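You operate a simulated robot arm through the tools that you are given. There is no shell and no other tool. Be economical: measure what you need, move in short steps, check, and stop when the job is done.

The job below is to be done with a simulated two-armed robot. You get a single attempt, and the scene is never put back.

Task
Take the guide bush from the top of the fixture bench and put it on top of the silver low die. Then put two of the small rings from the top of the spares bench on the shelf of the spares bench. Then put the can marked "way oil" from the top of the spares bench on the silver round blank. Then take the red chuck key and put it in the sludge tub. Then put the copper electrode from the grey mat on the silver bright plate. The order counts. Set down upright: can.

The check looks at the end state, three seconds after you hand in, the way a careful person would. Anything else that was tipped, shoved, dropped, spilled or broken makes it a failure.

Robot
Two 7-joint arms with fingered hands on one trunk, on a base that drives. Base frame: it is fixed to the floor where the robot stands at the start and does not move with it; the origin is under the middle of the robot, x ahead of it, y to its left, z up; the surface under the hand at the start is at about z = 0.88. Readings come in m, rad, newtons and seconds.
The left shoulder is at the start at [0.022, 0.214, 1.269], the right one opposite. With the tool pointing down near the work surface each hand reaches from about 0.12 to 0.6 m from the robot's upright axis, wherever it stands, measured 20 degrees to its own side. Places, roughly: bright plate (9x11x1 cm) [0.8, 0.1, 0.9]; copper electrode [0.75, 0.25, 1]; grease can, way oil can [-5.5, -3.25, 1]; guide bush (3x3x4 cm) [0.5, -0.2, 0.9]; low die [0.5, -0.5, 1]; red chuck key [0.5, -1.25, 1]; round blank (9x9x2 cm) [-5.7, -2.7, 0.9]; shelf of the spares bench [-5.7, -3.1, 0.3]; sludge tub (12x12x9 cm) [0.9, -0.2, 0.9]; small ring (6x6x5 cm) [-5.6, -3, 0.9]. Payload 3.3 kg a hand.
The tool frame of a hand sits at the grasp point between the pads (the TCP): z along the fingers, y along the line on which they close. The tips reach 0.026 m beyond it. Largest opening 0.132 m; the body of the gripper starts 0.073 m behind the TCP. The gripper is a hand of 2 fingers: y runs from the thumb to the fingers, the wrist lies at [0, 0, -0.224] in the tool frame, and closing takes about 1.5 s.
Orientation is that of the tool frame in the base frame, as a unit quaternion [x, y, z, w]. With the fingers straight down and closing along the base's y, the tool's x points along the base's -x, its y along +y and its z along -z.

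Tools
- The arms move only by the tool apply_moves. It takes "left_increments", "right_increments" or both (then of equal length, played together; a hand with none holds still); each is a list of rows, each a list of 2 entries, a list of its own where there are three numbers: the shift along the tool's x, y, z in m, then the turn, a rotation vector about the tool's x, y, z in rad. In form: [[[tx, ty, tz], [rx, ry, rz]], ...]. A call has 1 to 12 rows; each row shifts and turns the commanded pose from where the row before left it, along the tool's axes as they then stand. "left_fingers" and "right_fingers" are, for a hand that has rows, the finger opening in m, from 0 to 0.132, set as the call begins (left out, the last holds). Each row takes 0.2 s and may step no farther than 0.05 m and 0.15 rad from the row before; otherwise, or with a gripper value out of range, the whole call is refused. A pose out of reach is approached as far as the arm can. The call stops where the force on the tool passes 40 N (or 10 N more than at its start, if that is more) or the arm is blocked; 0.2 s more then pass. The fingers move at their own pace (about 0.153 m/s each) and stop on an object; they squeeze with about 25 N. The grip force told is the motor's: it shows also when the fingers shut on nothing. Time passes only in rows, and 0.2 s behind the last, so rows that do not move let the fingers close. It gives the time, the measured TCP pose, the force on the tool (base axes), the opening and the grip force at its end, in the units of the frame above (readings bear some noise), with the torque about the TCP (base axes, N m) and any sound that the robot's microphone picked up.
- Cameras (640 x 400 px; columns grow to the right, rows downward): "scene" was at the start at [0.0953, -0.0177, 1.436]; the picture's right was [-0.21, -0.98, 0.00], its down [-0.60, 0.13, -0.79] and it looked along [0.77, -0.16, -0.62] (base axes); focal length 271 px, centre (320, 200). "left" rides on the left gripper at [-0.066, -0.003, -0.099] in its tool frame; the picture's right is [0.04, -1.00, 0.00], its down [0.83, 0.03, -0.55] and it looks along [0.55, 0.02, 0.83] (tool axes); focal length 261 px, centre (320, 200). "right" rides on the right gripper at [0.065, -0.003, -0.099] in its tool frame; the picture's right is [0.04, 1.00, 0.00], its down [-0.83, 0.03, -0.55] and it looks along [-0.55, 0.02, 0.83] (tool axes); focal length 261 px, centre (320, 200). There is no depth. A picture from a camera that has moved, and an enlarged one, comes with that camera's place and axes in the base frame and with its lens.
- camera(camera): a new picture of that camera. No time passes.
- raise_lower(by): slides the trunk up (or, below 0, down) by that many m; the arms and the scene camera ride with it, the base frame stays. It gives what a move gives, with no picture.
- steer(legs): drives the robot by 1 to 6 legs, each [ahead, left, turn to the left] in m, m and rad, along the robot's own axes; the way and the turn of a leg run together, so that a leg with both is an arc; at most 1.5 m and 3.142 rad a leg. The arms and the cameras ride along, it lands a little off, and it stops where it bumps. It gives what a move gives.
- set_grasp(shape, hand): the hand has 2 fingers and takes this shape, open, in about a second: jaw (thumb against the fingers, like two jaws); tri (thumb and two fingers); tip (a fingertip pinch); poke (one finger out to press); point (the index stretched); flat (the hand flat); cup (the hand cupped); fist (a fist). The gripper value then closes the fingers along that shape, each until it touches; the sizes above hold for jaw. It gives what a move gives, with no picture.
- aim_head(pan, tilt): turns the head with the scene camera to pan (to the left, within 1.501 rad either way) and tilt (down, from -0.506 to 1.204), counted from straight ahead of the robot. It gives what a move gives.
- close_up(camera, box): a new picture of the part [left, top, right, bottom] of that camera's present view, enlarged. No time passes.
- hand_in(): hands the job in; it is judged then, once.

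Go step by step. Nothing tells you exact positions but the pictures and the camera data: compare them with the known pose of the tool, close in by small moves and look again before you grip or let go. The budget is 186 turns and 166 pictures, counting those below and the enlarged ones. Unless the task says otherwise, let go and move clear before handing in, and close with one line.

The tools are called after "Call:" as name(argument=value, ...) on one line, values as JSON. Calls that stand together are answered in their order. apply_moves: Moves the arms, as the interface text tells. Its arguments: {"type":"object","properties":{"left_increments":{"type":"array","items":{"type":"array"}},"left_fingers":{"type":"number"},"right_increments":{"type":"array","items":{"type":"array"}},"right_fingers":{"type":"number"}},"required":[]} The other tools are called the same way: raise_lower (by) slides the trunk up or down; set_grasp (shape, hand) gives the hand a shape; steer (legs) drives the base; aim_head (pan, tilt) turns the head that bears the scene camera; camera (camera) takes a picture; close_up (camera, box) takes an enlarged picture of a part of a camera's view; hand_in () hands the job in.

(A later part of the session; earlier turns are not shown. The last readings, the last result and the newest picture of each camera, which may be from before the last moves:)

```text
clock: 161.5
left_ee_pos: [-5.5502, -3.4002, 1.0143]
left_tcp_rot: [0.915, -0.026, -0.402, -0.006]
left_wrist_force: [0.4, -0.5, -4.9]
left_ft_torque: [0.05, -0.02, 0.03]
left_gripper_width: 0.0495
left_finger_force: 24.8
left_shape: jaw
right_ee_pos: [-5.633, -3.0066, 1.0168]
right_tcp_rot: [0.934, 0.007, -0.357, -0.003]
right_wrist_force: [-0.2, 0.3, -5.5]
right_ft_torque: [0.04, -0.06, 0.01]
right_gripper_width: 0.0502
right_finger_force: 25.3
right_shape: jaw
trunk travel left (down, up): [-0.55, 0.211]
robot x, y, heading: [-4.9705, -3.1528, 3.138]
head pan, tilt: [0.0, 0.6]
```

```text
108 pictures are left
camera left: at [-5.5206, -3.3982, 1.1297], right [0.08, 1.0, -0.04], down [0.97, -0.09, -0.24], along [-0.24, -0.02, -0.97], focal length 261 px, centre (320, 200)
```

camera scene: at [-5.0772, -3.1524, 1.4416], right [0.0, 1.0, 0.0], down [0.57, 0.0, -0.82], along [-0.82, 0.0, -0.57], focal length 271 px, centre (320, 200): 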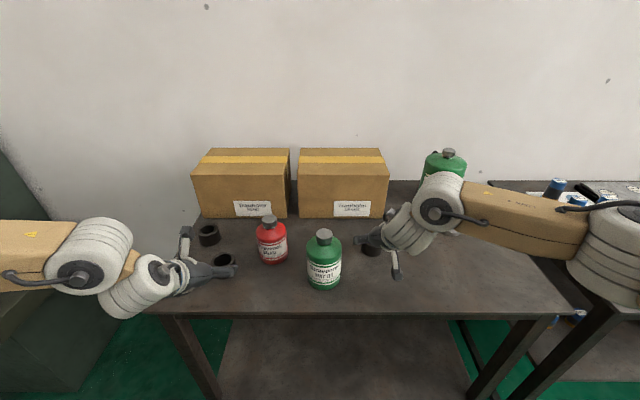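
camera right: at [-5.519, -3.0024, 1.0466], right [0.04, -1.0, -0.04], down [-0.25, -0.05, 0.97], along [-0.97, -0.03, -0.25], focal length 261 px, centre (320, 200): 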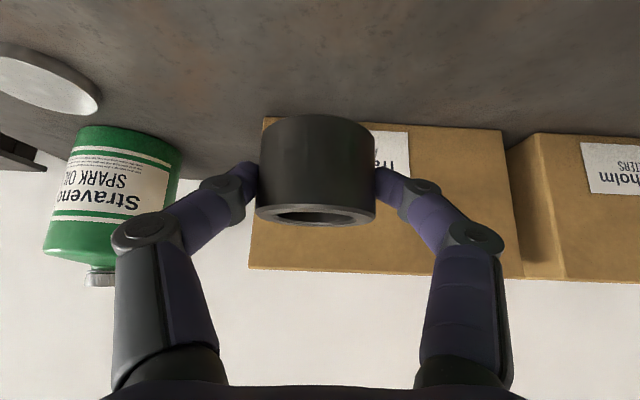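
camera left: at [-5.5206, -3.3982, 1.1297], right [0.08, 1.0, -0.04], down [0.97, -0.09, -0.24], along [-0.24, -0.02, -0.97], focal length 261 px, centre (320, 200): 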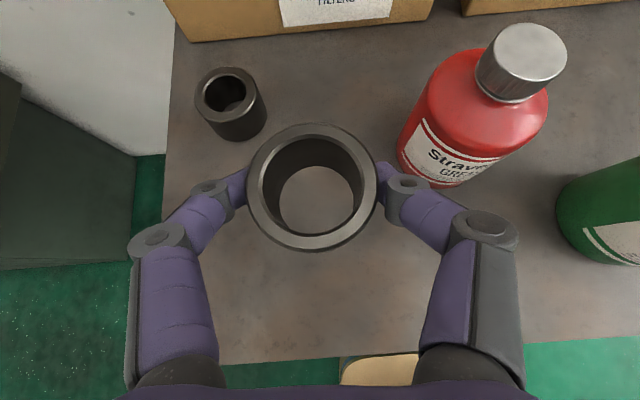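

Both rings are held. I lift them over can height, back away from the bench, shift a little right, and lower the trunk.

Call:
apply_moves(right_increments=[[[-0.033, 0, -0.037], [0, 0, 0]], [[-0.033, 0, -0.037], [0, 0, 0]], [[0, 0, 0], [0, 0, 0]]], left_increments=[[[-0.037, 0, -0.033], [0, 0, 0]], [[-0.037, 0, -0.033], [0, 0, 0]], [[0, 0, 0], [0, 0, 0]]])

Call:
steer(legs=[[-0.42, 0, 0], [0, -0.12, 0]])

Call:
raise_lower(by=-0.54)

Call:
camera(camera="scene")

```text
clock: 162.3
left_ee_pos: [-5.5497, -3.3999, 1.1146]
left_tcp_rot: [0.915, -0.025, -0.402, -0.006]
left_wrist_force: [0.5, -0.5, -3.9]
left_ft_torque: [0.01, -0.05, 0.01]
left_gripper_width: 0.0492
left_finger_force: 24.8
left_shape: jaw
right_ee_pos: [-5.6353, -3.0067, 1.116]
right_tcp_rot: [0.934, 0.007, -0.358, -0.003]
right_wrist_force: [-0.8, -0.2, -5.2]
right_ft_torque: [-0.02, -0.04, 0.02]
right_gripper_width: 0.0503
right_finger_force: 25.0
right_shape: jaw
trunk travel left (down, up): [-0.55, 0.211]
robot x, y, heading: [-4.9733, -3.1508, 3.142]
head pan, tilt: [0.0, 0.6]
```

```text
clock: 165.7
left_ee_pos: [-5.1284, -3.2795, 1.1151]
left_tcp_rot: [0.915, -0.025, -0.402, -0.005]
left_wrist_force: [-1.1, 0.2, -3.7]
left_ft_torque: [0.04, -0.06, 0.03]
left_gripper_width: 0.0492
left_finger_force: 25.1
left_shape: jaw
right_ee_pos: [-5.2117, -2.8879, 1.1156]
right_tcp_rot: [0.934, 0.008, -0.358, -0.001]
right_wrist_force: [-0.4, 0.4, -5.2]
right_ft_torque: [-0.06, -0.07, 0.0]
right_gripper_width: 0.0504
right_finger_force: 25.1
right_shape: jaw
trunk travel left (down, up): [-0.55, 0.211]
robot x, y, heading: [-4.5496, -3.0301, -3.138]
head pan, tilt: [0.0, 0.6]
```

```text
refused: -0.54 is not a number from -0.4 to 0.4
```

```text
107 pictures are left
camera scene: at [-4.6568, -3.0298, 1.4416], right [0.0, 1.0, 0.0], down [0.57, 0.0, -0.82], along [-0.82, 0.0, -0.57], focal length 271 px, centre (320, 200)
```

scene: 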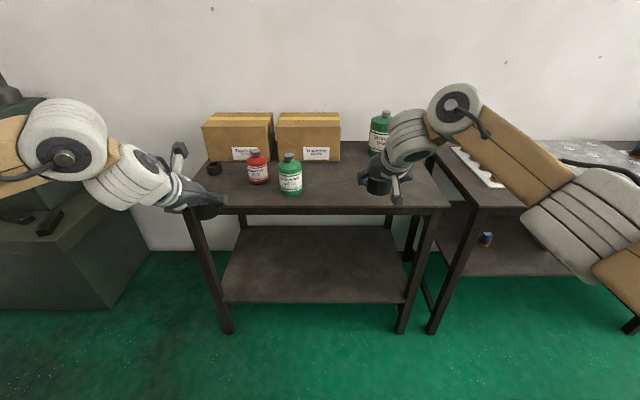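

Trunk steps are limited to 0.4 m, so I lower in two steps.

Call:
raise_lower(by=-0.4)

Call:
raise_lower(by=-0.14)

Call:
apply_moves(right_increments=[[[0.029, 0, 0.032], [0, 0, 0]], [[0.029, 0, 0.032], [0, 0, 0]], [[0.029, 0, 0.032], [0, 0, 0]], [[0.029, 0, 0.032], [0, 0, 0]]], left_increments=[[[0.032, 0, 0.029], [0, 0, 0]], [[0.032, 0, 0.029], [0, 0, 0]], [[0.032, 0, 0.029], [0, 0, 0]], [[0.032, 0, 0.029], [0, 0, 0]]])

Call:
aim_head(pan=0.0, tilt=0.35)

Call:
camera(camera="scene")

```text
clock: 169.5
left_ee_pos: [-5.1288, -3.281, 0.7156]
left_tcp_rot: [0.915, -0.024, -0.402, -0.005]
left_wrist_force: [-1.2, 0.6, -4.0]
left_ft_torque: [-0.03, -0.05, 0.01]
left_gripper_width: 0.0493
left_finger_force: 25.7
left_shape: jaw
right_ee_pos: [-5.2125, -2.8873, 0.7174]
right_tcp_rot: [0.934, 0.008, -0.357, -0.003]
right_wrist_force: [0.2, 1.3, -5.0]
right_ft_torque: [-0.01, -0.1, 0.03]
right_gripper_width: 0.05
right_finger_force: 25.2
right_shape: jaw
trunk travel left (down, up): [-0.15, 0.611]
robot x, y, heading: [-4.5482, -3.0321, -3.138]
head pan, tilt: [0.0, 0.6]
```

```text
clock: 171.2
left_ee_pos: [-5.1274, -3.281, 0.576]
left_tcp_rot: [0.915, -0.024, -0.402, -0.006]
left_wrist_force: [0.1, -0.1, -4.8]
left_ft_torque: [0.0, -0.05, 0.02]
left_gripper_width: 0.0492
left_finger_force: 24.6
left_shape: jaw
right_ee_pos: [-5.2117, -2.8885, 0.5768]
right_tcp_rot: [0.934, 0.008, -0.358, -0.003]
right_wrist_force: [-0.1, -1.1, -4.7]
right_ft_torque: [-0.02, -0.11, 0.02]
right_gripper_width: 0.0504
right_finger_force: 24.4
right_shape: jaw
trunk travel left (down, up): [-0.01, 0.751]
robot x, y, heading: [-4.5497, -3.031, -3.143]
head pan, tilt: [0.0, 0.6]
```

```text
clock: 172.2
left_ee_pos: [-5.1276, -3.2835, 0.3997]
left_tcp_rot: [0.916, -0.023, -0.401, -0.004]
left_wrist_force: [0.5, -0.1, -2.6]
left_ft_torque: [0.0, -0.02, 0.02]
left_gripper_width: 0.049
left_finger_force: 25.0
left_shape: jaw
right_ee_pos: [-5.2095, -2.8857, 0.4034]
right_tcp_rot: [0.934, 0.007, -0.358, -0.003]
right_wrist_force: [-0.9, 0.4, -5.6]
right_ft_torque: [-0.04, -0.06, 0.01]
right_gripper_width: 0.05
right_finger_force: 24.8
right_shape: jaw
trunk travel left (down, up): [-0.01, 0.751]
robot x, y, heading: [-4.5525, -3.033, -3.145]
head pan, tilt: [0.0, 0.6]
```

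```text
clock: 173.0
left_ee_pos: [-5.1276, -3.2825, 0.4017]
left_tcp_rot: [0.915, -0.025, -0.402, -0.006]
left_wrist_force: [0.6, 0.2, -5.0]
left_ft_torque: [0.0, -0.03, 0.0]
left_gripper_width: 0.0488
left_finger_force: 25.2
left_shape: jaw
right_ee_pos: [-5.2102, -2.8867, 0.4036]
right_tcp_rot: [0.934, 0.008, -0.357, -0.003]
right_wrist_force: [0.4, 0.2, -5.6]
right_ft_torque: [0.02, -0.09, -0.01]
right_gripper_width: 0.0502
right_finger_force: 25.8
right_shape: jaw
trunk travel left (down, up): [-0.01, 0.751]
robot x, y, heading: [-4.5495, -3.0283, -3.137]
head pan, tilt: [0.0, 0.351]
```

```text
106 pictures are left
camera scene: at [-4.7874, -3.0317, 0.9106], right [0.0, 1.0, 0.0], down [0.35, 0.0, -0.94], along [-0.94, 0.0, -0.35], focal length 271 px, centre (320, 200)
```

scene: 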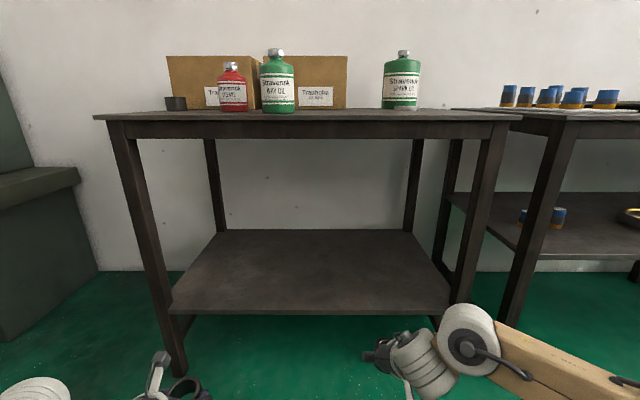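

The shelf is in full view (z ≈ 0.30, front edge x ≈ −5.45) and empty. I draw the right hand level with the left, then drive both under the bench top.

Call:
apply_moves(right_increments=[[[0.026, 0, -0.0235], [0, 0, 0]], [[0.026, 0, -0.0235], [0, 0, 0]], [[0, 0, 0], [0, 0, 0]]])

Call:
steer(legs=[[0.2, 0, 0]])

Call:
aim_head(pan=0.0, tilt=0.8)

Call:
camera(camera="scene")

Call:
aim_head(pan=-0.6, tilt=0.7)

Call:
camera(camera="scene")

```text
clock: 173.8
left_ee_pos: [-5.1275, -3.2827, 0.4014]
left_tcp_rot: [0.915, -0.025, -0.402, -0.006]
left_wrist_force: [0.0, 0.4, -3.9]
left_ft_torque: [-0.03, -0.02, 0.01]
left_gripper_width: 0.0489
left_finger_force: 25.3
left_shape: jaw
right_ee_pos: [-5.1411, -2.8863, 0.402]
right_tcp_rot: [0.934, 0.009, -0.358, -0.002]
right_wrist_force: [0.2, -1.0, -6.0]
right_ft_torque: [0.01, -0.06, 0.01]
right_gripper_width: 0.0501
right_finger_force: 24.7
right_shape: jaw
trunk travel left (down, up): [-0.01, 0.751]
robot x, y, heading: [-4.5524, -3.0308, -3.138]
head pan, tilt: [0.0, 0.351]
```

```text
clock: 175.3
left_ee_pos: [-5.3239, -3.2824, 0.3995]
left_tcp_rot: [0.916, -0.024, -0.401, -0.006]
left_wrist_force: [0.1, 0.7, -3.6]
left_ft_torque: [0.0, -0.03, 0.02]
left_gripper_width: 0.0488
left_finger_force: 24.9
left_shape: jaw
right_ee_pos: [-5.3392, -2.887, 0.4038]
right_tcp_rot: [0.934, 0.009, -0.357, -0.002]
right_wrist_force: [0.2, -0.6, -5.8]
right_ft_torque: [-0.02, -0.06, 0.02]
right_gripper_width: 0.0498
right_finger_force: 25.4
right_shape: jaw
trunk travel left (down, up): [-0.01, 0.751]
robot x, y, heading: [-4.7507, -3.0283, -3.139]
head pan, tilt: [0.0, 0.351]
```

```text
clock: 176.2
left_ee_pos: [-5.324, -3.2842, 0.4017]
left_tcp_rot: [0.915, -0.023, -0.402, -0.005]
left_wrist_force: [0.0, -0.2, -4.5]
left_ft_torque: [0.05, -0.04, 0.03]
left_gripper_width: 0.0487
left_finger_force: 24.7
left_shape: jaw
right_ee_pos: [-5.3394, -2.887, 0.4037]
right_tcp_rot: [0.934, 0.009, -0.358, -0.002]
right_wrist_force: [0.6, 0.7, -6.0]
right_ft_torque: [-0.03, -0.06, -0.02]
right_gripper_width: 0.05
right_finger_force: 24.8
right_shape: jaw
trunk travel left (down, up): [-0.01, 0.751]
robot x, y, heading: [-4.7469, -3.0317, -3.139]
head pan, tilt: [0.0, 0.799]
```

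```text
105 pictures are left
camera scene: at [-4.9722, -3.0327, 0.8711], right [0.0, 1.0, 0.0], down [0.72, 0.0, -0.7], along [-0.7, 0.0, -0.72], focal length 271 px, centre (320, 200)
```

scene: 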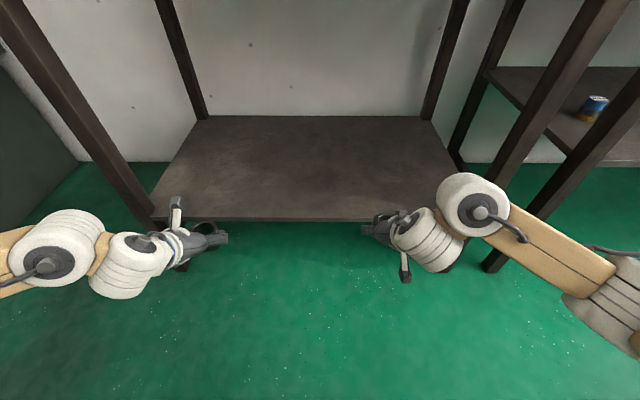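

```text
clock: 177.2
left_ee_pos: [-5.324, -3.2847, 0.3996]
left_tcp_rot: [0.916, -0.024, -0.401, -0.006]
left_wrist_force: [0.8, 0.2, -4.8]
left_ft_torque: [0.0, 0.0, 0.01]
left_gripper_width: 0.049
left_finger_force: 24.8
left_shape: jaw
right_ee_pos: [-5.3391, -2.888, 0.4033]
right_tcp_rot: [0.934, 0.009, -0.357, -0.002]
right_wrist_force: [-0.6, 0.5, -5.6]
right_ft_torque: [-0.02, -0.11, 0.02]
right_gripper_width: 0.0497
right_finger_force: 25.4
right_shape: jaw
trunk travel left (down, up): [-0.01, 0.751]
robot x, y, heading: [-4.7457, -3.0334, -3.137]
head pan, tilt: [-0.6, 0.7]
```

```text
104 pictures are left
camera scene: at [-4.9618, -2.9847, 0.8793], right [0.56, 0.83, 0.0], down [0.53, -0.36, -0.76], along [-0.63, 0.43, -0.64], focal length 271 px, centre (320, 200)
```

scene: 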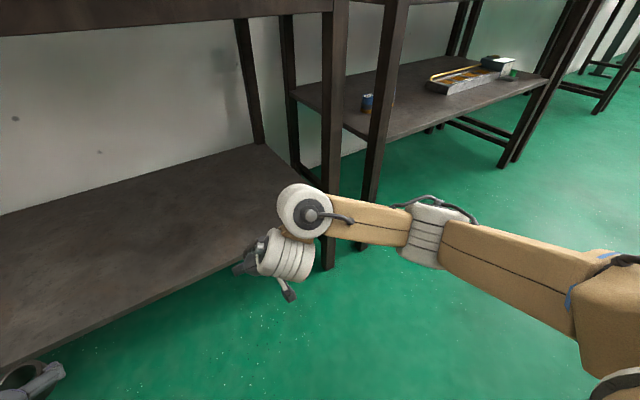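

The arms will clear the legs. I drive in the remaining 19 cm.

Call:
steer(legs=[[0.19, 0, 0]])

Call:
aim_head(pan=0.0, tilt=0.8)

Call:
camera(camera="scene")

Call:
camera(camera="left")

Call:
camera(camera="right")

```text
clock: 178.8
left_ee_pos: [-5.5129, -3.2839, 0.4008]
left_tcp_rot: [0.915, -0.024, -0.403, -0.005]
left_wrist_force: [0.4, 0.4, -3.6]
left_ft_torque: [0.0, -0.04, 0.01]
left_gripper_width: 0.0489
left_finger_force: 24.8
left_shape: jaw
right_ee_pos: [-5.528, -2.8874, 0.4031]
right_tcp_rot: [0.934, 0.009, -0.358, -0.002]
right_wrist_force: [0.7, 0.2, -5.5]
right_ft_torque: [-0.02, -0.07, 0.0]
right_gripper_width: 0.0499
right_finger_force: 25.1
right_shape: jaw
trunk travel left (down, up): [-0.01, 0.751]
robot x, y, heading: [-4.9371, -3.0323, -3.136]
head pan, tilt: [-0.6, 0.7]
```

```text
clock: 179.8
left_ee_pos: [-5.5127, -3.2843, 0.4005]
left_tcp_rot: [0.915, -0.024, -0.402, -0.005]
left_wrist_force: [0.9, 1.3, -5.1]
left_ft_torque: [-0.01, -0.02, -0.02]
left_gripper_width: 0.0487
left_finger_force: 25.0
left_shape: jaw
right_ee_pos: [-5.5288, -2.8885, 0.4026]
right_tcp_rot: [0.934, 0.009, -0.357, -0.002]
right_wrist_force: [-0.5, 0.6, -5.6]
right_ft_torque: [0.02, -0.09, 0.0]
right_gripper_width: 0.0497
right_finger_force: 25.0
right_shape: jaw
trunk travel left (down, up): [-0.01, 0.751]
robot x, y, heading: [-4.9386, -3.0317, -3.141]
head pan, tilt: [0.0, 0.799]
```

```text
103 pictures are left
camera scene: at [-5.1611, -3.0332, 0.871], right [0.0, 1.0, 0.0], down [0.72, 0.0, -0.7], along [-0.7, 0.0, -0.72], focal length 271 px, centre (320, 200)
```

scene: 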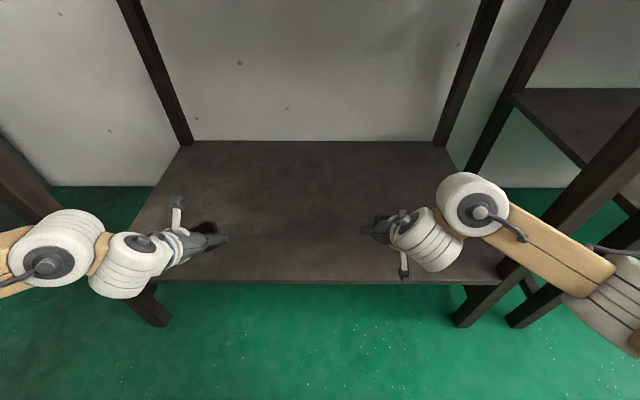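

```text
102 pictures are left
camera left: at [-5.4845, -3.2824, 0.5158], right [0.07, 1.0, -0.04], down [0.97, -0.08, -0.24], along [-0.24, -0.02, -0.97], focal length 261 px, centre (320, 200)
```

left: 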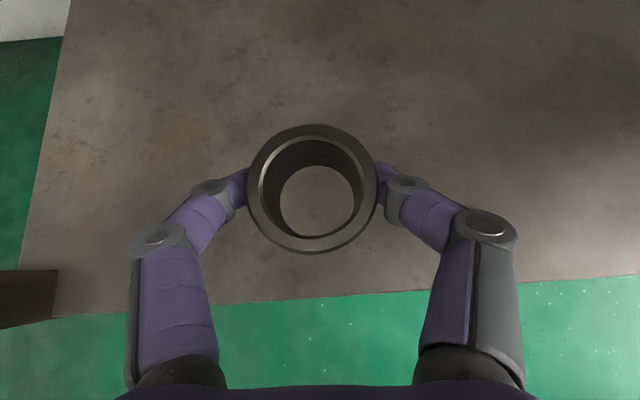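

```text
101 pictures are left
camera right: at [-5.4138, -2.8842, 0.4333], right [0.05, -1.0, -0.04], down [-0.25, -0.05, 0.97], along [-0.97, -0.03, -0.25], focal length 261 px, centre (320, 200)
```

right: 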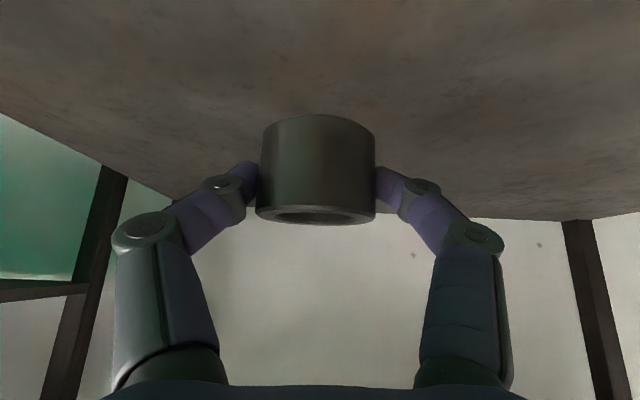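

Both rings are over the shelf. I lower them in steps toward contact.

Call:
apply_moves(right_increments=[[[0.0134, 0, 0.0149], [0, 0, 0]], [[0.0134, 0, 0.0149], [0, 0, 0]], [[0.0067, 0, 0.0075], [0, 0, 0]], [[0.0033, 0, 0.0037], [0, 0, 0]], [[0, 0, 0], [0, 0, 0]]], left_increments=[[[0.0148, 0, 0.0135], [0, 0, 0]], [[0.0148, 0, 0.0135], [0, 0, 0]], [[0.0074, 0, 0.0068], [0, 0, 0]], [[0.0037, 0, 0.0034], [0, 0, 0]], [[0, 0, 0], [0, 0, 0]]])

Call:
apply_moves(right_increments=[[[0.0013, 0, 0.0015], [0, 0, 0]], [[0.0013, 0, 0.0015], [0, 0, 0]], [[0, 0, 0], [0, 0, 0]]], left_increments=[[[0.0015, 0, 0.0013], [0, 0, 0]], [[0.0015, 0, 0.0013], [0, 0, 0]], [[0, 0, 0], [0, 0, 0]]])

Call:
camera(camera="right")

```text
clock: 181.0
left_ee_pos: [-5.5132, -3.2842, 0.3455]
left_tcp_rot: [0.916, -0.024, -0.401, -0.005]
left_wrist_force: [-0.8, 0.0, -4.2]
left_ft_torque: [-0.01, 0.0, 0.02]
left_gripper_width: 0.0489
left_finger_force: 24.5
left_shape: jaw
right_ee_pos: [-5.527, -2.8873, 0.3473]
right_tcp_rot: [0.934, 0.009, -0.357, -0.002]
right_wrist_force: [0.7, -0.7, -4.8]
right_ft_torque: [-0.02, -0.06, 0.01]
right_gripper_width: 0.0498
right_finger_force: 24.7
right_shape: jaw
trunk travel left (down, up): [-0.01, 0.751]
robot x, y, heading: [-4.9354, -3.0313, -3.135]
head pan, tilt: [0.0, 0.799]
```

```text
clock: 181.8
left_ee_pos: [-5.5126, -3.2844, 0.3416]
left_tcp_rot: [0.916, -0.024, -0.401, -0.006]
left_wrist_force: [0.8, -0.5, -4.7]
left_ft_torque: [0.01, -0.04, 0.0]
left_gripper_width: 0.0488
left_finger_force: 25.0
left_shape: jaw
right_ee_pos: [-5.5277, -2.8875, 0.344]
right_tcp_rot: [0.934, 0.009, -0.357, -0.003]
right_wrist_force: [0.3, -0.1, -6.0]
right_ft_torque: [0.0, -0.1, 0.01]
right_gripper_width: 0.0499
right_finger_force: 25.4
right_shape: jaw
trunk travel left (down, up): [-0.01, 0.751]
robot x, y, heading: [-4.9368, -3.0324, -3.14]
head pan, tilt: [0.0, 0.799]
```

```text
100 pictures are left
camera right: at [-5.4141, -2.8828, 0.374], right [0.05, -1.0, -0.04], down [-0.25, -0.05, 0.97], along [-0.97, -0.03, -0.25], focal length 261 px, centre (320, 200)
```

right: 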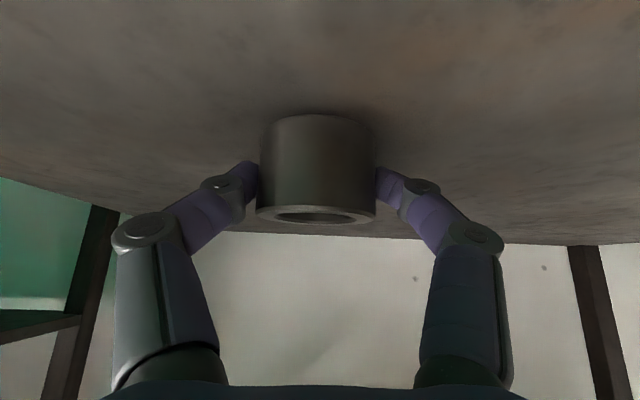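

Not touching yet. I keep lowering by millimetres.

Call:
apply_moves(right_increments=[[[0.0013, 0, 0.0015], [0, 0, 0]], [[0.0013, 0, 0.0015], [0, 0, 0]], [[0.0007, 0, 0.0008], [0, 0, 0]], [[0, 0, 0], [0, 0, 0]]], left_increments=[[[0.0015, 0, 0.0013], [0, 0, 0]], [[0.0007, 0, 0.0007], [0, 0, 0]], [[0, 0, 0], [0, 0, 0]], [[0, 0, 0], [0, 0, 0]]])

```text
clock: 182.8
left_ee_pos: [-5.5124, -3.2856, 0.338]
left_tcp_rot: [0.915, -0.024, -0.402, -0.006]
left_wrist_force: [-0.3, -0.5, -3.9]
left_ft_torque: [0.03, -0.05, -0.01]
left_gripper_width: 0.049
left_finger_force: 25.0
left_shape: jaw
right_ee_pos: [-5.5273, -2.8871, 0.34]
right_tcp_rot: [0.934, 0.009, -0.357, -0.002]
right_wrist_force: [-0.3, -0.6, -5.2]
right_ft_torque: [-0.03, -0.1, 0.01]
right_gripper_width: 0.0499
right_finger_force: 24.5
right_shape: jaw
trunk travel left (down, up): [-0.01, 0.751]
robot x, y, heading: [-4.9358, -3.0325, -3.134]
head pan, tilt: [0.0, 0.799]
```

Call:
apply_moves(right_increments=[[[0.0013, 0, 0.0015], [0, 0, 0]], [[0.0007, 0, 0.0008], [0, 0, 0]], [[0, 0, 0], [0, 0, 0]]], left_increments=[[[0.0007, 0, 0.0007], [0, 0, 0]], [[0.0007, 0, 0.0007], [0, 0, 0]], [[0, 0, 0], [0, 0, 0]]])

Call:
apply_moves(right_increments=[[[0.0007, 0, 0.0008], [0, 0, 0]], [[0.0007, 0, 0.0008], [0, 0, 0]], [[0, 0, 0], [0, 0, 0]]], left_increments=[[[0.0007, 0, 0.0007], [0, 0, 0]], [[0.0007, 0, 0.0007], [0, 0, 0]], [[0, 0, 0], [0, 0, 0]]])

```text
clock: 183.6
left_ee_pos: [-5.5128, -3.285, 0.3376]
left_tcp_rot: [0.915, -0.023, -0.402, -0.005]
left_wrist_force: [-0.3, 0.5, -3.7]
left_ft_torque: [0.04, -0.06, -0.01]
left_gripper_width: 0.0487
left_finger_force: 24.8
left_shape: jaw
right_ee_pos: [-5.5281, -2.8878, 0.3364]
right_tcp_rot: [0.934, 0.009, -0.357, -0.003]
right_wrist_force: [0.5, 0.4, -4.9]
right_ft_torque: [-0.02, -0.06, -0.02]
right_gripper_width: 0.0499
right_finger_force: 24.9
right_shape: jaw
trunk travel left (down, up): [-0.01, 0.751]
robot x, y, heading: [-4.9385, -3.0307, -3.135]
head pan, tilt: [0.0, 0.799]
```

```text
clock: 184.4
left_ee_pos: [-5.5126, -3.285, 0.3358]
left_tcp_rot: [0.915, -0.024, -0.403, -0.006]
left_wrist_force: [-0.9, -0.9, 0.5]
left_ft_torque: [-0.1, 0.02, -0.05]
left_gripper_width: 0.0488
left_finger_force: 24.7
left_shape: jaw
right_ee_pos: [-5.529, -2.8882, 0.3339]
right_tcp_rot: [0.934, 0.008, -0.358, -0.003]
right_wrist_force: [0.6, 0.8, 3.8]
right_ft_torque: [0.04, 0.05, 0.0]
right_gripper_width: 0.0498
right_finger_force: 25.4
right_shape: jaw
trunk travel left (down, up): [-0.01, 0.751]
robot x, y, heading: [-4.9399, -3.0297, -3.138]
head pan, tilt: [0.0, 0.799]
```

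Both rings are in contact with the shelf. I open the hands and withdraw along the tool axes.

Call:
apply_moves(right_increments=[[[0, 0, 0], [0, 0, 0]], [[0, 0, 0], [0, 0, 0]], [[0, 0, 0], [0, 0, 0]], [[0, 0, -0.03], [0, 0, 0]], [[0, 0, -0.04], [0, 0, 0]], [[0, 0, -0.04], [0, 0, 0]]], left_increments=[[[0, 0, 0], [0, 0, 0]], [[0, 0, 0], [0, 0, 0]], [[0, 0, 0], [0, 0, 0]], [[0, 0, -0.03], [0, 0, 0]], [[0, 0, -0.04], [0, 0, 0]], [[0, 0, -0.04], [0, 0, 0]]], right_fingers=0.09, left_fingers=0.09)

Call:
camera(camera="right")

Call:
camera(camera="left")

```text
clock: 185.8
left_ee_pos: [-5.4334, -3.2868, 0.4108]
left_tcp_rot: [0.915, -0.023, -0.403, -0.006]
left_wrist_force: [0.9, -0.5, -0.1]
left_ft_torque: [0.01, -0.03, -0.03]
left_gripper_width: 0.0895
left_finger_force: 0.0
left_shape: jaw
right_ee_pos: [-5.4548, -2.8868, 0.4178]
right_tcp_rot: [0.934, 0.008, -0.357, -0.003]
right_wrist_force: [0.7, 0.4, -0.1]
right_ft_torque: [-0.01, 0.01, 0.0]
right_gripper_width: 0.0898
right_finger_force: 0.0
right_shape: jaw
trunk travel left (down, up): [-0.01, 0.751]
robot x, y, heading: [-4.9356, -3.0292, -3.137]
head pan, tilt: [0.0, 0.799]
```

```text
99 pictures are left
camera right: at [-5.341, -2.8832, 0.4482], right [0.04, -1.0, -0.04], down [-0.25, -0.05, 0.97], along [-0.97, -0.03, -0.25], focal length 261 px, centre (320, 200)
```

right: 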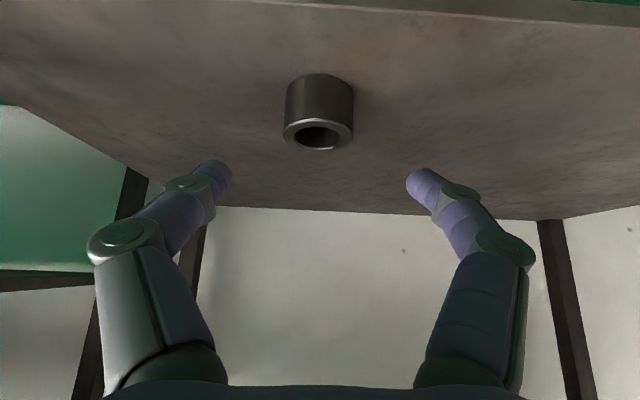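

```text
98 pictures are left
camera left: at [-5.404, -3.2856, 0.5258], right [0.07, 1.0, -0.04], down [0.97, -0.08, -0.24], along [-0.24, -0.02, -0.97], focal length 261 px, centre (320, 200)
```

left: 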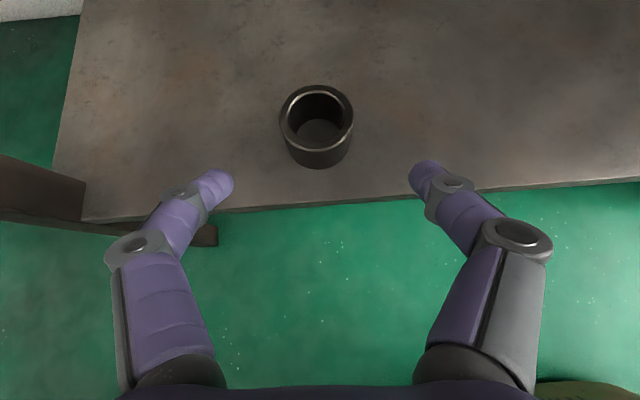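

Both rings stand on the shelf. I back out, raise the trunk and lift the hands, then set the left hand at a flatter angle for the can.

Call:
steer(legs=[[-0.4, 0, 0]])

Call:
raise_lower(by=0.4)

Call:
raise_lower(by=0.14)

Call:
apply_moves(right_increments=[[[-0.033, 0, -0.037], [0, 0, 0]], [[-0.033, 0, -0.037], [0, 0, 0]], [[-0.033, 0, -0.037], [0, 0, 0]], [[-0.033, 0, -0.037], [0, 0, 0]], [[0, 0, 0], [0, 0, 0]], [[0, 0, 0], [0, 0, 0]], [[0, 0, 0], [0, 0, 0]]], left_increments=[[[-0.037, 0, -0.033], [0, 0, 0]], [[-0.037, 0, -0.033], [0, 0, 0]], [[-0.037, 0, -0.033], [0, 0, 0]], [[0, 0, 0], [0, -0.14, 0]], [[0, 0, 0], [0, -0.14, 0]], [[0, 0, 0], [0, -0.12, 0]], [[0, 0, 0], [0, 0, 0]]], left_fingers=0.125)

Call:
aim_head(pan=0.0, tilt=0.5)

Call:
camera(camera="scene")

```text
clock: 188.3
left_ee_pos: [-5.031, -3.2859, 0.4099]
left_tcp_rot: [0.915, -0.024, -0.402, -0.005]
left_wrist_force: [0.1, 0.3, -0.7]
left_ft_torque: [-0.02, 0.01, -0.04]
left_gripper_width: 0.0898
left_finger_force: 0.2
left_shape: jaw
right_ee_pos: [-5.0522, -2.8853, 0.4181]
right_tcp_rot: [0.934, 0.008, -0.358, -0.003]
right_wrist_force: [1.0, -0.2, -0.7]
right_ft_torque: [-0.03, 0.0, -0.01]
right_gripper_width: 0.0901
right_finger_force: 0.1
right_shape: jaw
trunk travel left (down, up): [-0.01, 0.751]
robot x, y, heading: [-4.5336, -3.0317, -3.138]
head pan, tilt: [0.0, 0.799]
```

```text
clock: 192.1
left_ee_pos: [-5.0298, -3.2864, 0.8099]
left_tcp_rot: [0.915, -0.023, -0.402, -0.005]
left_wrist_force: [-0.9, 0.6, 0.3]
left_ft_torque: [0.0, 0.01, 0.02]
left_gripper_width: 0.0901
left_finger_force: 0.0
left_shape: jaw
right_ee_pos: [-5.054, -2.8858, 0.8175]
right_tcp_rot: [0.934, 0.008, -0.358, -0.003]
right_wrist_force: [0.0, -0.3, 1.2]
right_ft_torque: [-0.04, 0.0, 0.0]
right_gripper_width: 0.0901
right_finger_force: 0.1
right_shape: jaw
trunk travel left (down, up): [-0.41, 0.351]
robot x, y, heading: [-4.5364, -3.0292, -3.133]
head pan, tilt: [0.0, 0.799]
```

```text
clock: 193.8
left_ee_pos: [-5.0307, -3.2864, 0.9499]
left_tcp_rot: [0.915, -0.023, -0.402, -0.004]
left_wrist_force: [-0.1, 0.4, -0.2]
left_ft_torque: [-0.04, 0.04, 0.0]
left_gripper_width: 0.0899
left_finger_force: 0.1
left_shape: jaw
right_ee_pos: [-5.0528, -2.8854, 0.9572]
right_tcp_rot: [0.934, 0.009, -0.358, -0.002]
right_wrist_force: [-0.4, -0.6, -0.3]
right_ft_torque: [0.02, -0.01, 0.01]
right_gripper_width: 0.0901
right_finger_force: 0.0
right_shape: jaw
trunk travel left (down, up): [-0.55, 0.211]
robot x, y, heading: [-4.5341, -3.0342, -3.145]
head pan, tilt: [0.0, 0.799]
```

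```text
clock: 195.4
left_ee_pos: [-5.0312, -3.2679, 1.0963]
left_tcp_rot: [0.829, -0.036, -0.558, -0.021]
left_wrist_force: [0.3, 0.1, -0.2]
left_ft_torque: [-0.02, -0.01, -0.04]
left_gripper_width: 0.125
left_finger_force: 0.1
left_shape: jaw
left hand out of reach, approached as far as the arm can: row 6
right_ee_pos: [-5.0524, -2.8846, 1.1458]
right_tcp_rot: [0.934, 0.009, -0.358, -0.002]
right_wrist_force: [-0.5, -0.2, 0.6]
right_ft_torque: [0.0, 0.0, -0.01]
right_gripper_width: 0.09
right_finger_force: 0.1
right_shape: jaw
right hand out of reach, approached as far as the arm can: row 4
trunk travel left (down, up): [-0.55, 0.211]
robot x, y, heading: [-4.5401, -3.029, -3.136]
head pan, tilt: [0.0, 0.799]
```

```text
clock: 196.2
left_ee_pos: [-5.0322, -3.2687, 1.0979]
left_tcp_rot: [0.829, -0.035, -0.558, -0.02]
left_wrist_force: [-0.3, 0.5, -0.2]
left_ft_torque: [0.01, -0.01, -0.03]
left_gripper_width: 0.1247
left_finger_force: 0.0
left_shape: jaw
right_ee_pos: [-5.0534, -2.8842, 1.1457]
right_tcp_rot: [0.934, 0.008, -0.358, -0.003]
right_wrist_force: [-0.3, 0.4, -0.4]
right_ft_torque: [0.01, -0.05, 0.0]
right_gripper_width: 0.0901
right_finger_force: 0.1
right_shape: jaw
trunk travel left (down, up): [-0.55, 0.211]
robot x, y, heading: [-4.5321, -3.0298, -3.138]
head pan, tilt: [0.0, 0.499]
```

```text
97 pictures are left
camera scene: at [-4.6419, -3.0316, 1.4507], right [0.0, 1.0, 0.0], down [0.48, 0.0, -0.88], along [-0.88, 0.0, -0.48], focal length 271 px, centre (320, 200)
```

scene: 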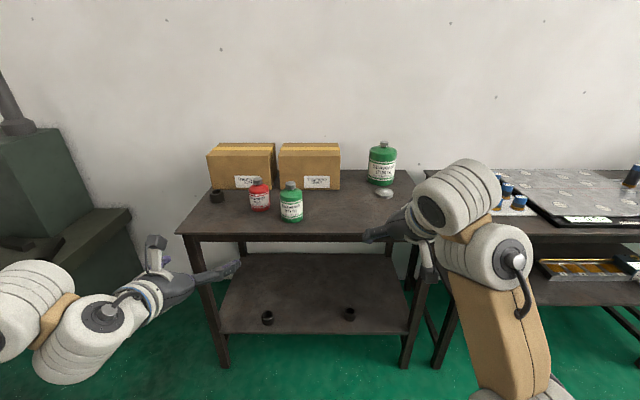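

The rings stand on the shelf. I line the left hand up with the WAY OIL can (y ≈ −3.145, z ≈ 0.935) and drive closer.

Call:
apply_moves(left_increments=[[[0.0224, -0.0234, 0.0306], [0, 0, 0]], [[0.0224, -0.0234, 0.0306], [0, 0, 0]], [[0.0224, -0.0234, 0.0306], [0, 0, 0]], [[0.0224, -0.0234, 0.0306], [0, 0, 0]], [[0.0224, -0.0234, 0.0306], [0, 0, 0]], [[0, 0, 0], [0, 0, 0]]])

Call:
steer(legs=[[0.27, 0, 0]])

Call:
camera(camera="left")

Call:
camera(camera="scene")

```text
clock: 197.6
left_ee_pos: [-5.1104, -3.1459, 0.951]
left_tcp_rot: [0.827, -0.033, -0.56, -0.032]
left_wrist_force: [-0.4, -0.6, 0.2]
left_ft_torque: [0.01, 0.03, -0.03]
left_gripper_width: 0.125
left_finger_force: 0.1
left_shape: jaw
left hand out of reach, approached as far as the arm can: row 1
right_ee_pos: [-5.0523, -2.8852, 1.1454]
right_tcp_rot: [0.934, 0.009, -0.357, -0.002]
right_wrist_force: [-0.3, 0.3, 0.1]
right_ft_torque: [0.01, -0.02, -0.01]
right_gripper_width: 0.0901
right_finger_force: 0.1
right_shape: jaw
trunk travel left (down, up): [-0.55, 0.211]
robot x, y, heading: [-4.5362, -3.0319, -3.142]
head pan, tilt: [0.0, 0.499]
```

```text
clock: 199.5
left_ee_pos: [-5.3884, -3.1452, 0.9494]
left_tcp_rot: [0.827, -0.035, -0.56, -0.032]
left_wrist_force: [0.1, 0.2, 0.3]
left_ft_torque: [-0.03, -0.02, -0.03]
left_gripper_width: 0.1248
left_finger_force: 0.0
left_shape: jaw
right_ee_pos: [-5.3307, -2.885, 1.1451]
right_tcp_rot: [0.934, 0.008, -0.357, -0.003]
right_wrist_force: [-0.4, 0.5, -0.2]
right_ft_torque: [-0.01, -0.05, 0.0]
right_gripper_width: 0.0897
right_finger_force: 0.1
right_shape: jaw
trunk travel left (down, up): [-0.55, 0.211]
robot x, y, heading: [-4.8103, -3.0276, -3.139]
head pan, tilt: [0.0, 0.499]
```

```text
96 pictures are left
camera left: at [-5.3205, -3.1511, 1.0472], right [0.11, 0.99, -0.02], down [0.82, -0.1, -0.57], along [-0.57, 0.04, -0.82], focal length 261 px, centre (320, 200)
```

left: 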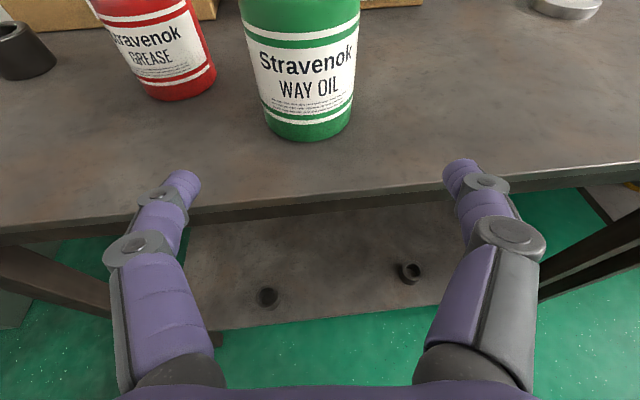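

```text
95 pictures are left
camera scene: at [-4.9192, -3.032, 1.4507], right [0.0, 1.0, 0.0], down [0.48, 0.0, -0.88], along [-0.88, 0.0, -0.48], focal length 271 px, centre (320, 200)
```

scene: 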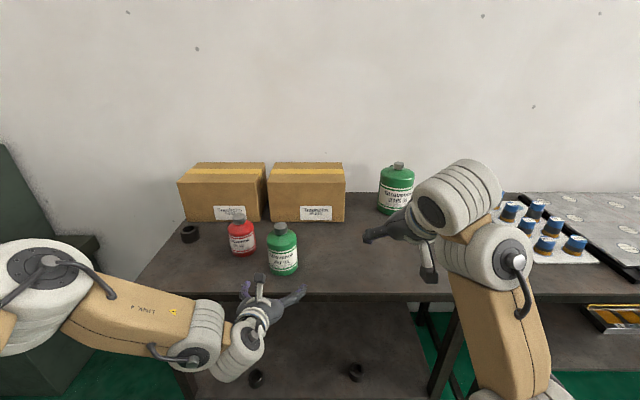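

Call:
apply_moves(left_increments=[[[-0.01125, 0.0035, 0.0353], [0, 0, 0]], [[-0.01125, 0.0035, 0.0353], [0, 0, 0]], [[-0.01125, 0.0035, 0.0353], [0, 0, 0]], [[-0.01125, 0.0035, 0.0353], [0, 0, 0]], [[0, 0, 0], [0, 0, 0]]])

Call:
camera(camera="left")

Call:
camera(camera="scene")

```text
clock: 200.7
left_ee_pos: [-5.527, -3.1465, 0.944]
left_tcp_rot: [0.827, -0.035, -0.56, -0.033]
left_wrist_force: [-0.7, 0.6, -0.3]
left_ft_torque: [0.02, -0.03, 0.01]
left_gripper_width: 0.125
left_finger_force: 0.1
left_shape: jaw
left hand out of reach, approached as far as the arm can: row 4
right_ee_pos: [-5.3294, -2.8857, 1.1447]
right_tcp_rot: [0.934, 0.008, -0.357, -0.002]
right_wrist_force: [-0.4, 0.2, -0.3]
right_ft_torque: [0.0, 0.01, 0.02]
right_gripper_width: 0.0898
right_finger_force: 0.0
right_shape: jaw
trunk travel left (down, up): [-0.55, 0.211]
robot x, y, heading: [-4.8094, -3.0327, -3.142]
head pan, tilt: [0.0, 0.499]
```

```text
94 pictures are left
camera left: at [-5.4587, -3.1514, 1.0413], right [0.11, 0.99, -0.02], down [0.82, -0.1, -0.57], along [-0.57, 0.04, -0.82], focal length 261 px, centre (320, 200)
```

left: 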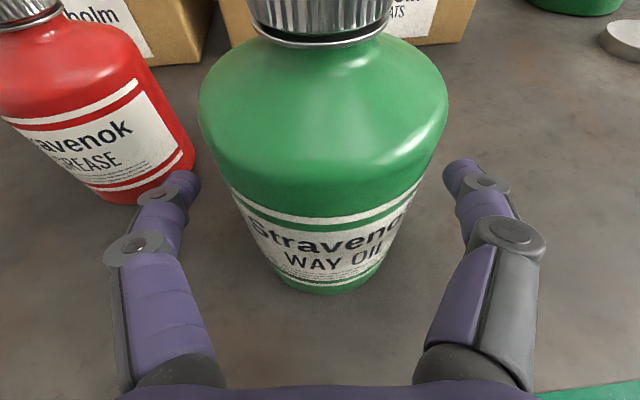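

```text
93 pictures are left
camera scene: at [-4.9182, -3.0322, 1.4508], right [0.0, 1.0, 0.0], down [0.48, 0.0, -0.88], along [-0.88, 0.0, -0.48], focal length 271 px, centre (320, 200)
```

scene: 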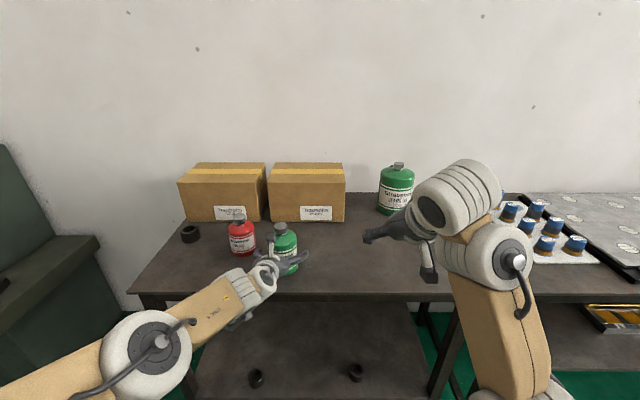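

The can sits between the pads. I close on it and check the grip.

Call:
apply_moves(left_increments=[[[0, 0, 0], [0, 0, 0]], [[0, 0, 0], [0, 0, 0]], [[0, 0, 0], [0, 0, 0]], [[0, 0, 0], [0, 0, 0]], [[0, 0, 0], [0, 0, 0]]], left_fingers=0.0)

Call:
camera(camera="left")

```text
clock: 201.9
left_ee_pos: [-5.5261, -3.1458, 0.9442]
left_tcp_rot: [0.827, -0.035, -0.561, -0.032]
left_wrist_force: [0.4, 1.5, 0.0]
left_ft_torque: [0.01, -0.01, -0.01]
left_gripper_width: 0.0771
left_finger_force: 24.9
left_shape: jaw
right_ee_pos: [-5.3293, -2.8842, 1.1457]
right_tcp_rot: [0.934, 0.008, -0.357, -0.002]
right_wrist_force: [-0.5, -0.5, 0.1]
right_ft_torque: [0.01, 0.01, -0.03]
right_gripper_width: 0.0899
right_finger_force: 0.0
right_shape: jaw
trunk travel left (down, up): [-0.55, 0.211]
robot x, y, heading: [-4.8091, -3.03, -3.141]
head pan, tilt: [0.0, 0.499]
```

```text
92 pictures are left
camera left: at [-5.4588, -3.1515, 1.0418], right [0.11, 0.99, -0.02], down [0.82, -0.1, -0.57], along [-0.57, 0.04, -0.82], focal length 261 px, centre (320, 200)
```

left: 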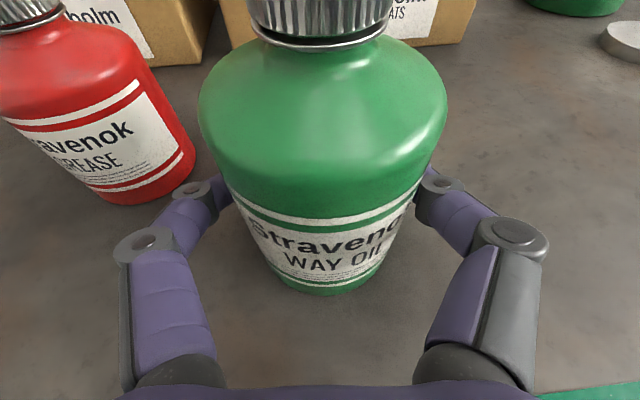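

The can is gripped. I lift it with the trunk, back off, and swing the right arm back to its high vertical pose to keep it out of the way.

Call:
raise_lower(by=0.1)

Call:
camera(camera="left")

Call:
steer(legs=[[-0.15, 0, 0]])

Call:
apply_moves(right_increments=[[[0.02, 0, -0.02], [0, 0.146, 0]], [[0.02, 0, -0.02], [0, 0.146, 0]], [[0.02, 0, -0.02], [0, 0.146, 0]], [[0.02, 0, -0.02], [0, 0.146, 0]], [[0.02, 0, -0.02], [0, 0.146, 0]], [[0.02, 0, 0], [0, 0, 0]]])

Call:
camera(camera="scene")

```text
clock: 203.3
left_ee_pos: [-5.5249, -3.1467, 1.045]
left_tcp_rot: [0.827, -0.035, -0.56, -0.032]
left_wrist_force: [-0.4, -0.4, -6.3]
left_ft_torque: [-0.05, -0.07, -0.02]
left_gripper_width: 0.0775
left_finger_force: 25.2
left_shape: jaw
right_ee_pos: [-5.3301, -2.8858, 1.2455]
right_tcp_rot: [0.934, 0.008, -0.357, -0.002]
right_wrist_force: [-0.1, -0.1, 0.3]
right_ft_torque: [0.02, -0.01, 0.0]
right_gripper_width: 0.0897
right_finger_force: 0.0
right_shape: jaw
trunk travel left (down, up): [-0.65, 0.111]
robot x, y, heading: [-4.8086, -3.0345, -3.14]
head pan, tilt: [0.0, 0.499]
```

```text
91 pictures are left
camera left: at [-5.4587, -3.1526, 1.1432], right [0.11, 0.99, -0.02], down [0.82, -0.1, -0.57], along [-0.57, 0.04, -0.82], focal length 261 px, centre (320, 200)
```

left: 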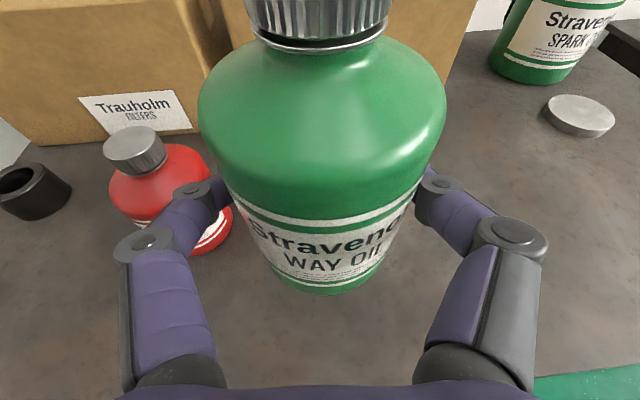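

```text
clock: 204.6
left_ee_pos: [-5.3747, -3.1467, 1.0483]
left_tcp_rot: [0.826, -0.035, -0.561, -0.033]
left_wrist_force: [-0.3, 0.1, -4.9]
left_ft_torque: [0.0, -0.06, 0.0]
left_gripper_width: 0.077
left_finger_force: 25.0
left_shape: jaw
right_ee_pos: [-5.1778, -2.8829, 1.2458]
right_tcp_rot: [0.933, 0.007, -0.359, -0.004]
right_wrist_force: [-0.5, -1.1, 0.4]
right_ft_torque: [0.01, 0.0, 0.0]
right_gripper_width: 0.0899
right_finger_force: 0.1
right_shape: jaw
trunk travel left (down, up): [-0.65, 0.111]
robot x, y, heading: [-4.6613, -3.0315, -3.139]
head pan, tilt: [0.0, 0.499]
```

```text
clock: 206.0
left_ee_pos: [-5.3758, -3.1473, 1.0445]
left_tcp_rot: [0.827, -0.035, -0.56, -0.033]
left_wrist_force: [0.2, 0.0, -4.8]
left_ft_torque: [-0.02, -0.12, 0.0]
left_gripper_width: 0.0773
left_finger_force: 25.0
left_shape: jaw
right_ee_pos: [-5.1759, -2.931, 1.125]
right_tcp_rot: [0.999, 0.018, 0.026, 0.003]
right_wrist_force: [-0.4, -0.8, -0.6]
right_ft_torque: [-0.01, 0.04, -0.02]
right_gripper_width: 0.0899
right_finger_force: 0.0
right_shape: jaw
right hand out of reach, approached as far as the arm can: row 1, 2, 3, 4, 5, 6
trunk travel left (down, up): [-0.65, 0.111]
robot x, y, heading: [-4.6594, -3.0312, -3.14]
head pan, tilt: [0.0, 0.499]
```

```text
90 pictures are left
camera scene: at [-4.7663, -3.0314, 1.5508], right [0.0, 1.0, 0.0], down [0.48, 0.0, -0.88], along [-0.88, 0.0, -0.48], focal length 271 px, centre (320, 200)
```

scene: 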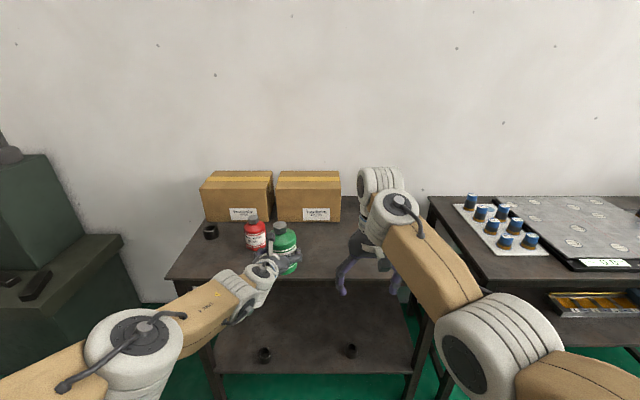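

Call:
apply_moves(right_increments=[[[0.035, -0.02, -0.02], [0, 0, 0]], [[0.035, -0.02, -0.02], [0, 0, 0]], [[0.035, -0.02, -0.02], [0, 0, 0]]])

Call:
steer(legs=[[0, -0.404, 0], [0.2, 0, 0]])

Call:
camera(camera="scene")

Call:
camera(camera="left")

```text
clock: 206.8
left_ee_pos: [-5.3766, -3.1472, 1.0464]
left_tcp_rot: [0.827, -0.034, -0.56, -0.032]
left_wrist_force: [0.6, 0.1, -6.0]
left_ft_torque: [-0.01, -0.08, -0.01]
left_gripper_width: 0.0774
left_finger_force: 24.9
left_shape: jaw
right_ee_pos: [-5.1761, -2.9313, 1.1264]
right_tcp_rot: [0.999, 0.019, 0.026, 0.002]
right_wrist_force: [0.0, -0.3, -0.6]
right_ft_torque: [0.0, 0.06, 0.02]
right_gripper_width: 0.0898
right_finger_force: 0.1
right_shape: jaw
right hand out of reach, approached as far as the arm can: row 1, 2, 3
trunk travel left (down, up): [-0.65, 0.111]
robot x, y, heading: [-4.6598, -3.0337, -3.139]
head pan, tilt: [0.0, 0.499]
```

```text
clock: 210.5
left_ee_pos: [-5.5755, -2.7469, 1.0448]
left_tcp_rot: [0.827, -0.034, -0.56, -0.033]
left_wrist_force: [-1.0, 0.0, -5.7]
left_ft_torque: [-0.02, -0.08, -0.02]
left_gripper_width: 0.0774
left_finger_force: 25.3
left_shape: jaw
right_ee_pos: [-5.3746, -2.5328, 1.1242]
right_tcp_rot: [1.0, 0.019, 0.025, 0.003]
right_wrist_force: [-0.4, -0.6, 1.0]
right_ft_torque: [-0.01, 0.01, 0.01]
right_gripper_width: 0.09
right_finger_force: 0.0
right_shape: jaw
trunk travel left (down, up): [-0.65, 0.111]
robot x, y, heading: [-4.8574, -2.6315, -3.136]
head pan, tilt: [0.0, 0.499]
```

```text
89 pictures are left
camera scene: at [-4.965, -2.6312, 1.5506], right [0.0, 1.0, 0.0], down [0.48, 0.0, -0.88], along [-0.88, 0.0, -0.48], focal length 271 px, centre (320, 200)
```

scene: 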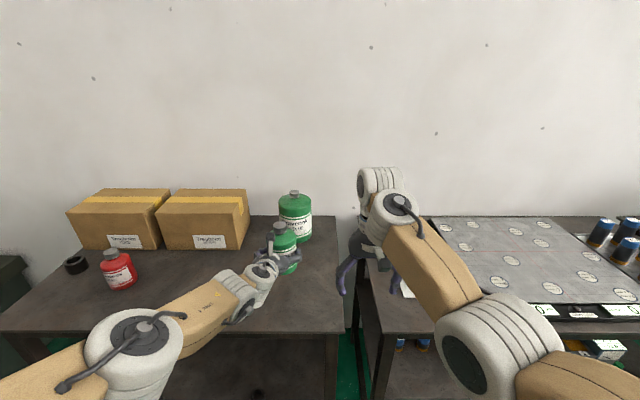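

```text
88 pictures are left
camera left: at [-5.5071, -2.7521, 1.1427], right [0.11, 0.99, -0.02], down [0.82, -0.1, -0.57], along [-0.57, 0.04, -0.82], focal length 261 px, centre (320, 200)
```

left: 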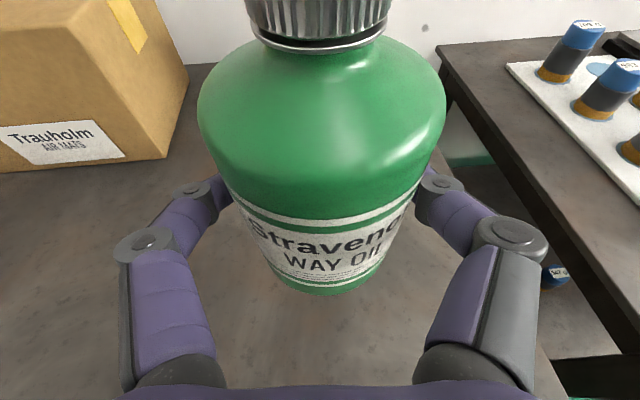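

I need a sharper fix on the blank, which the can hides from the left camera; the right camera should see it.

Call:
camera(camera="right")

Call:
close_up(camera="scene", box=[220, 170, 360, 300])

```text
87 pictures are left
camera right: at [-5.3152, -2.5255, 1.2273], right [0.08, -1.0, 0.01], down [-0.86, -0.06, 0.51], along [-0.51, -0.05, -0.86], focal length 261 px, centre (320, 200)
```

right: 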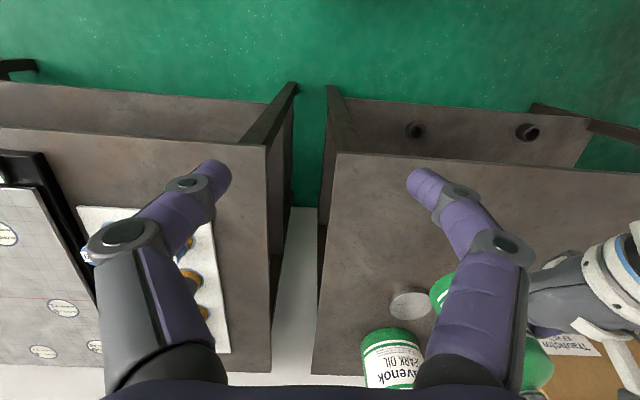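

```text
3.08 times, centred on (290, 235) of scene
camera zoom: at [-4.965, -2.6312, 1.5506], right [0.0, 1.0, 0.0], down [0.48, 0.0, -0.88], along [-0.88, 0.0, -0.48], focal length 834 px, centre (412, 92)
```

zoom: 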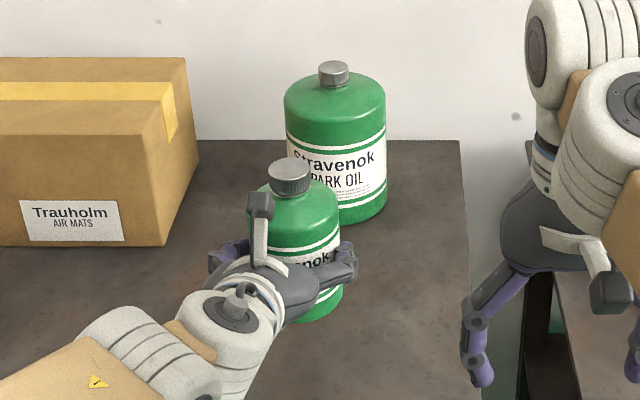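

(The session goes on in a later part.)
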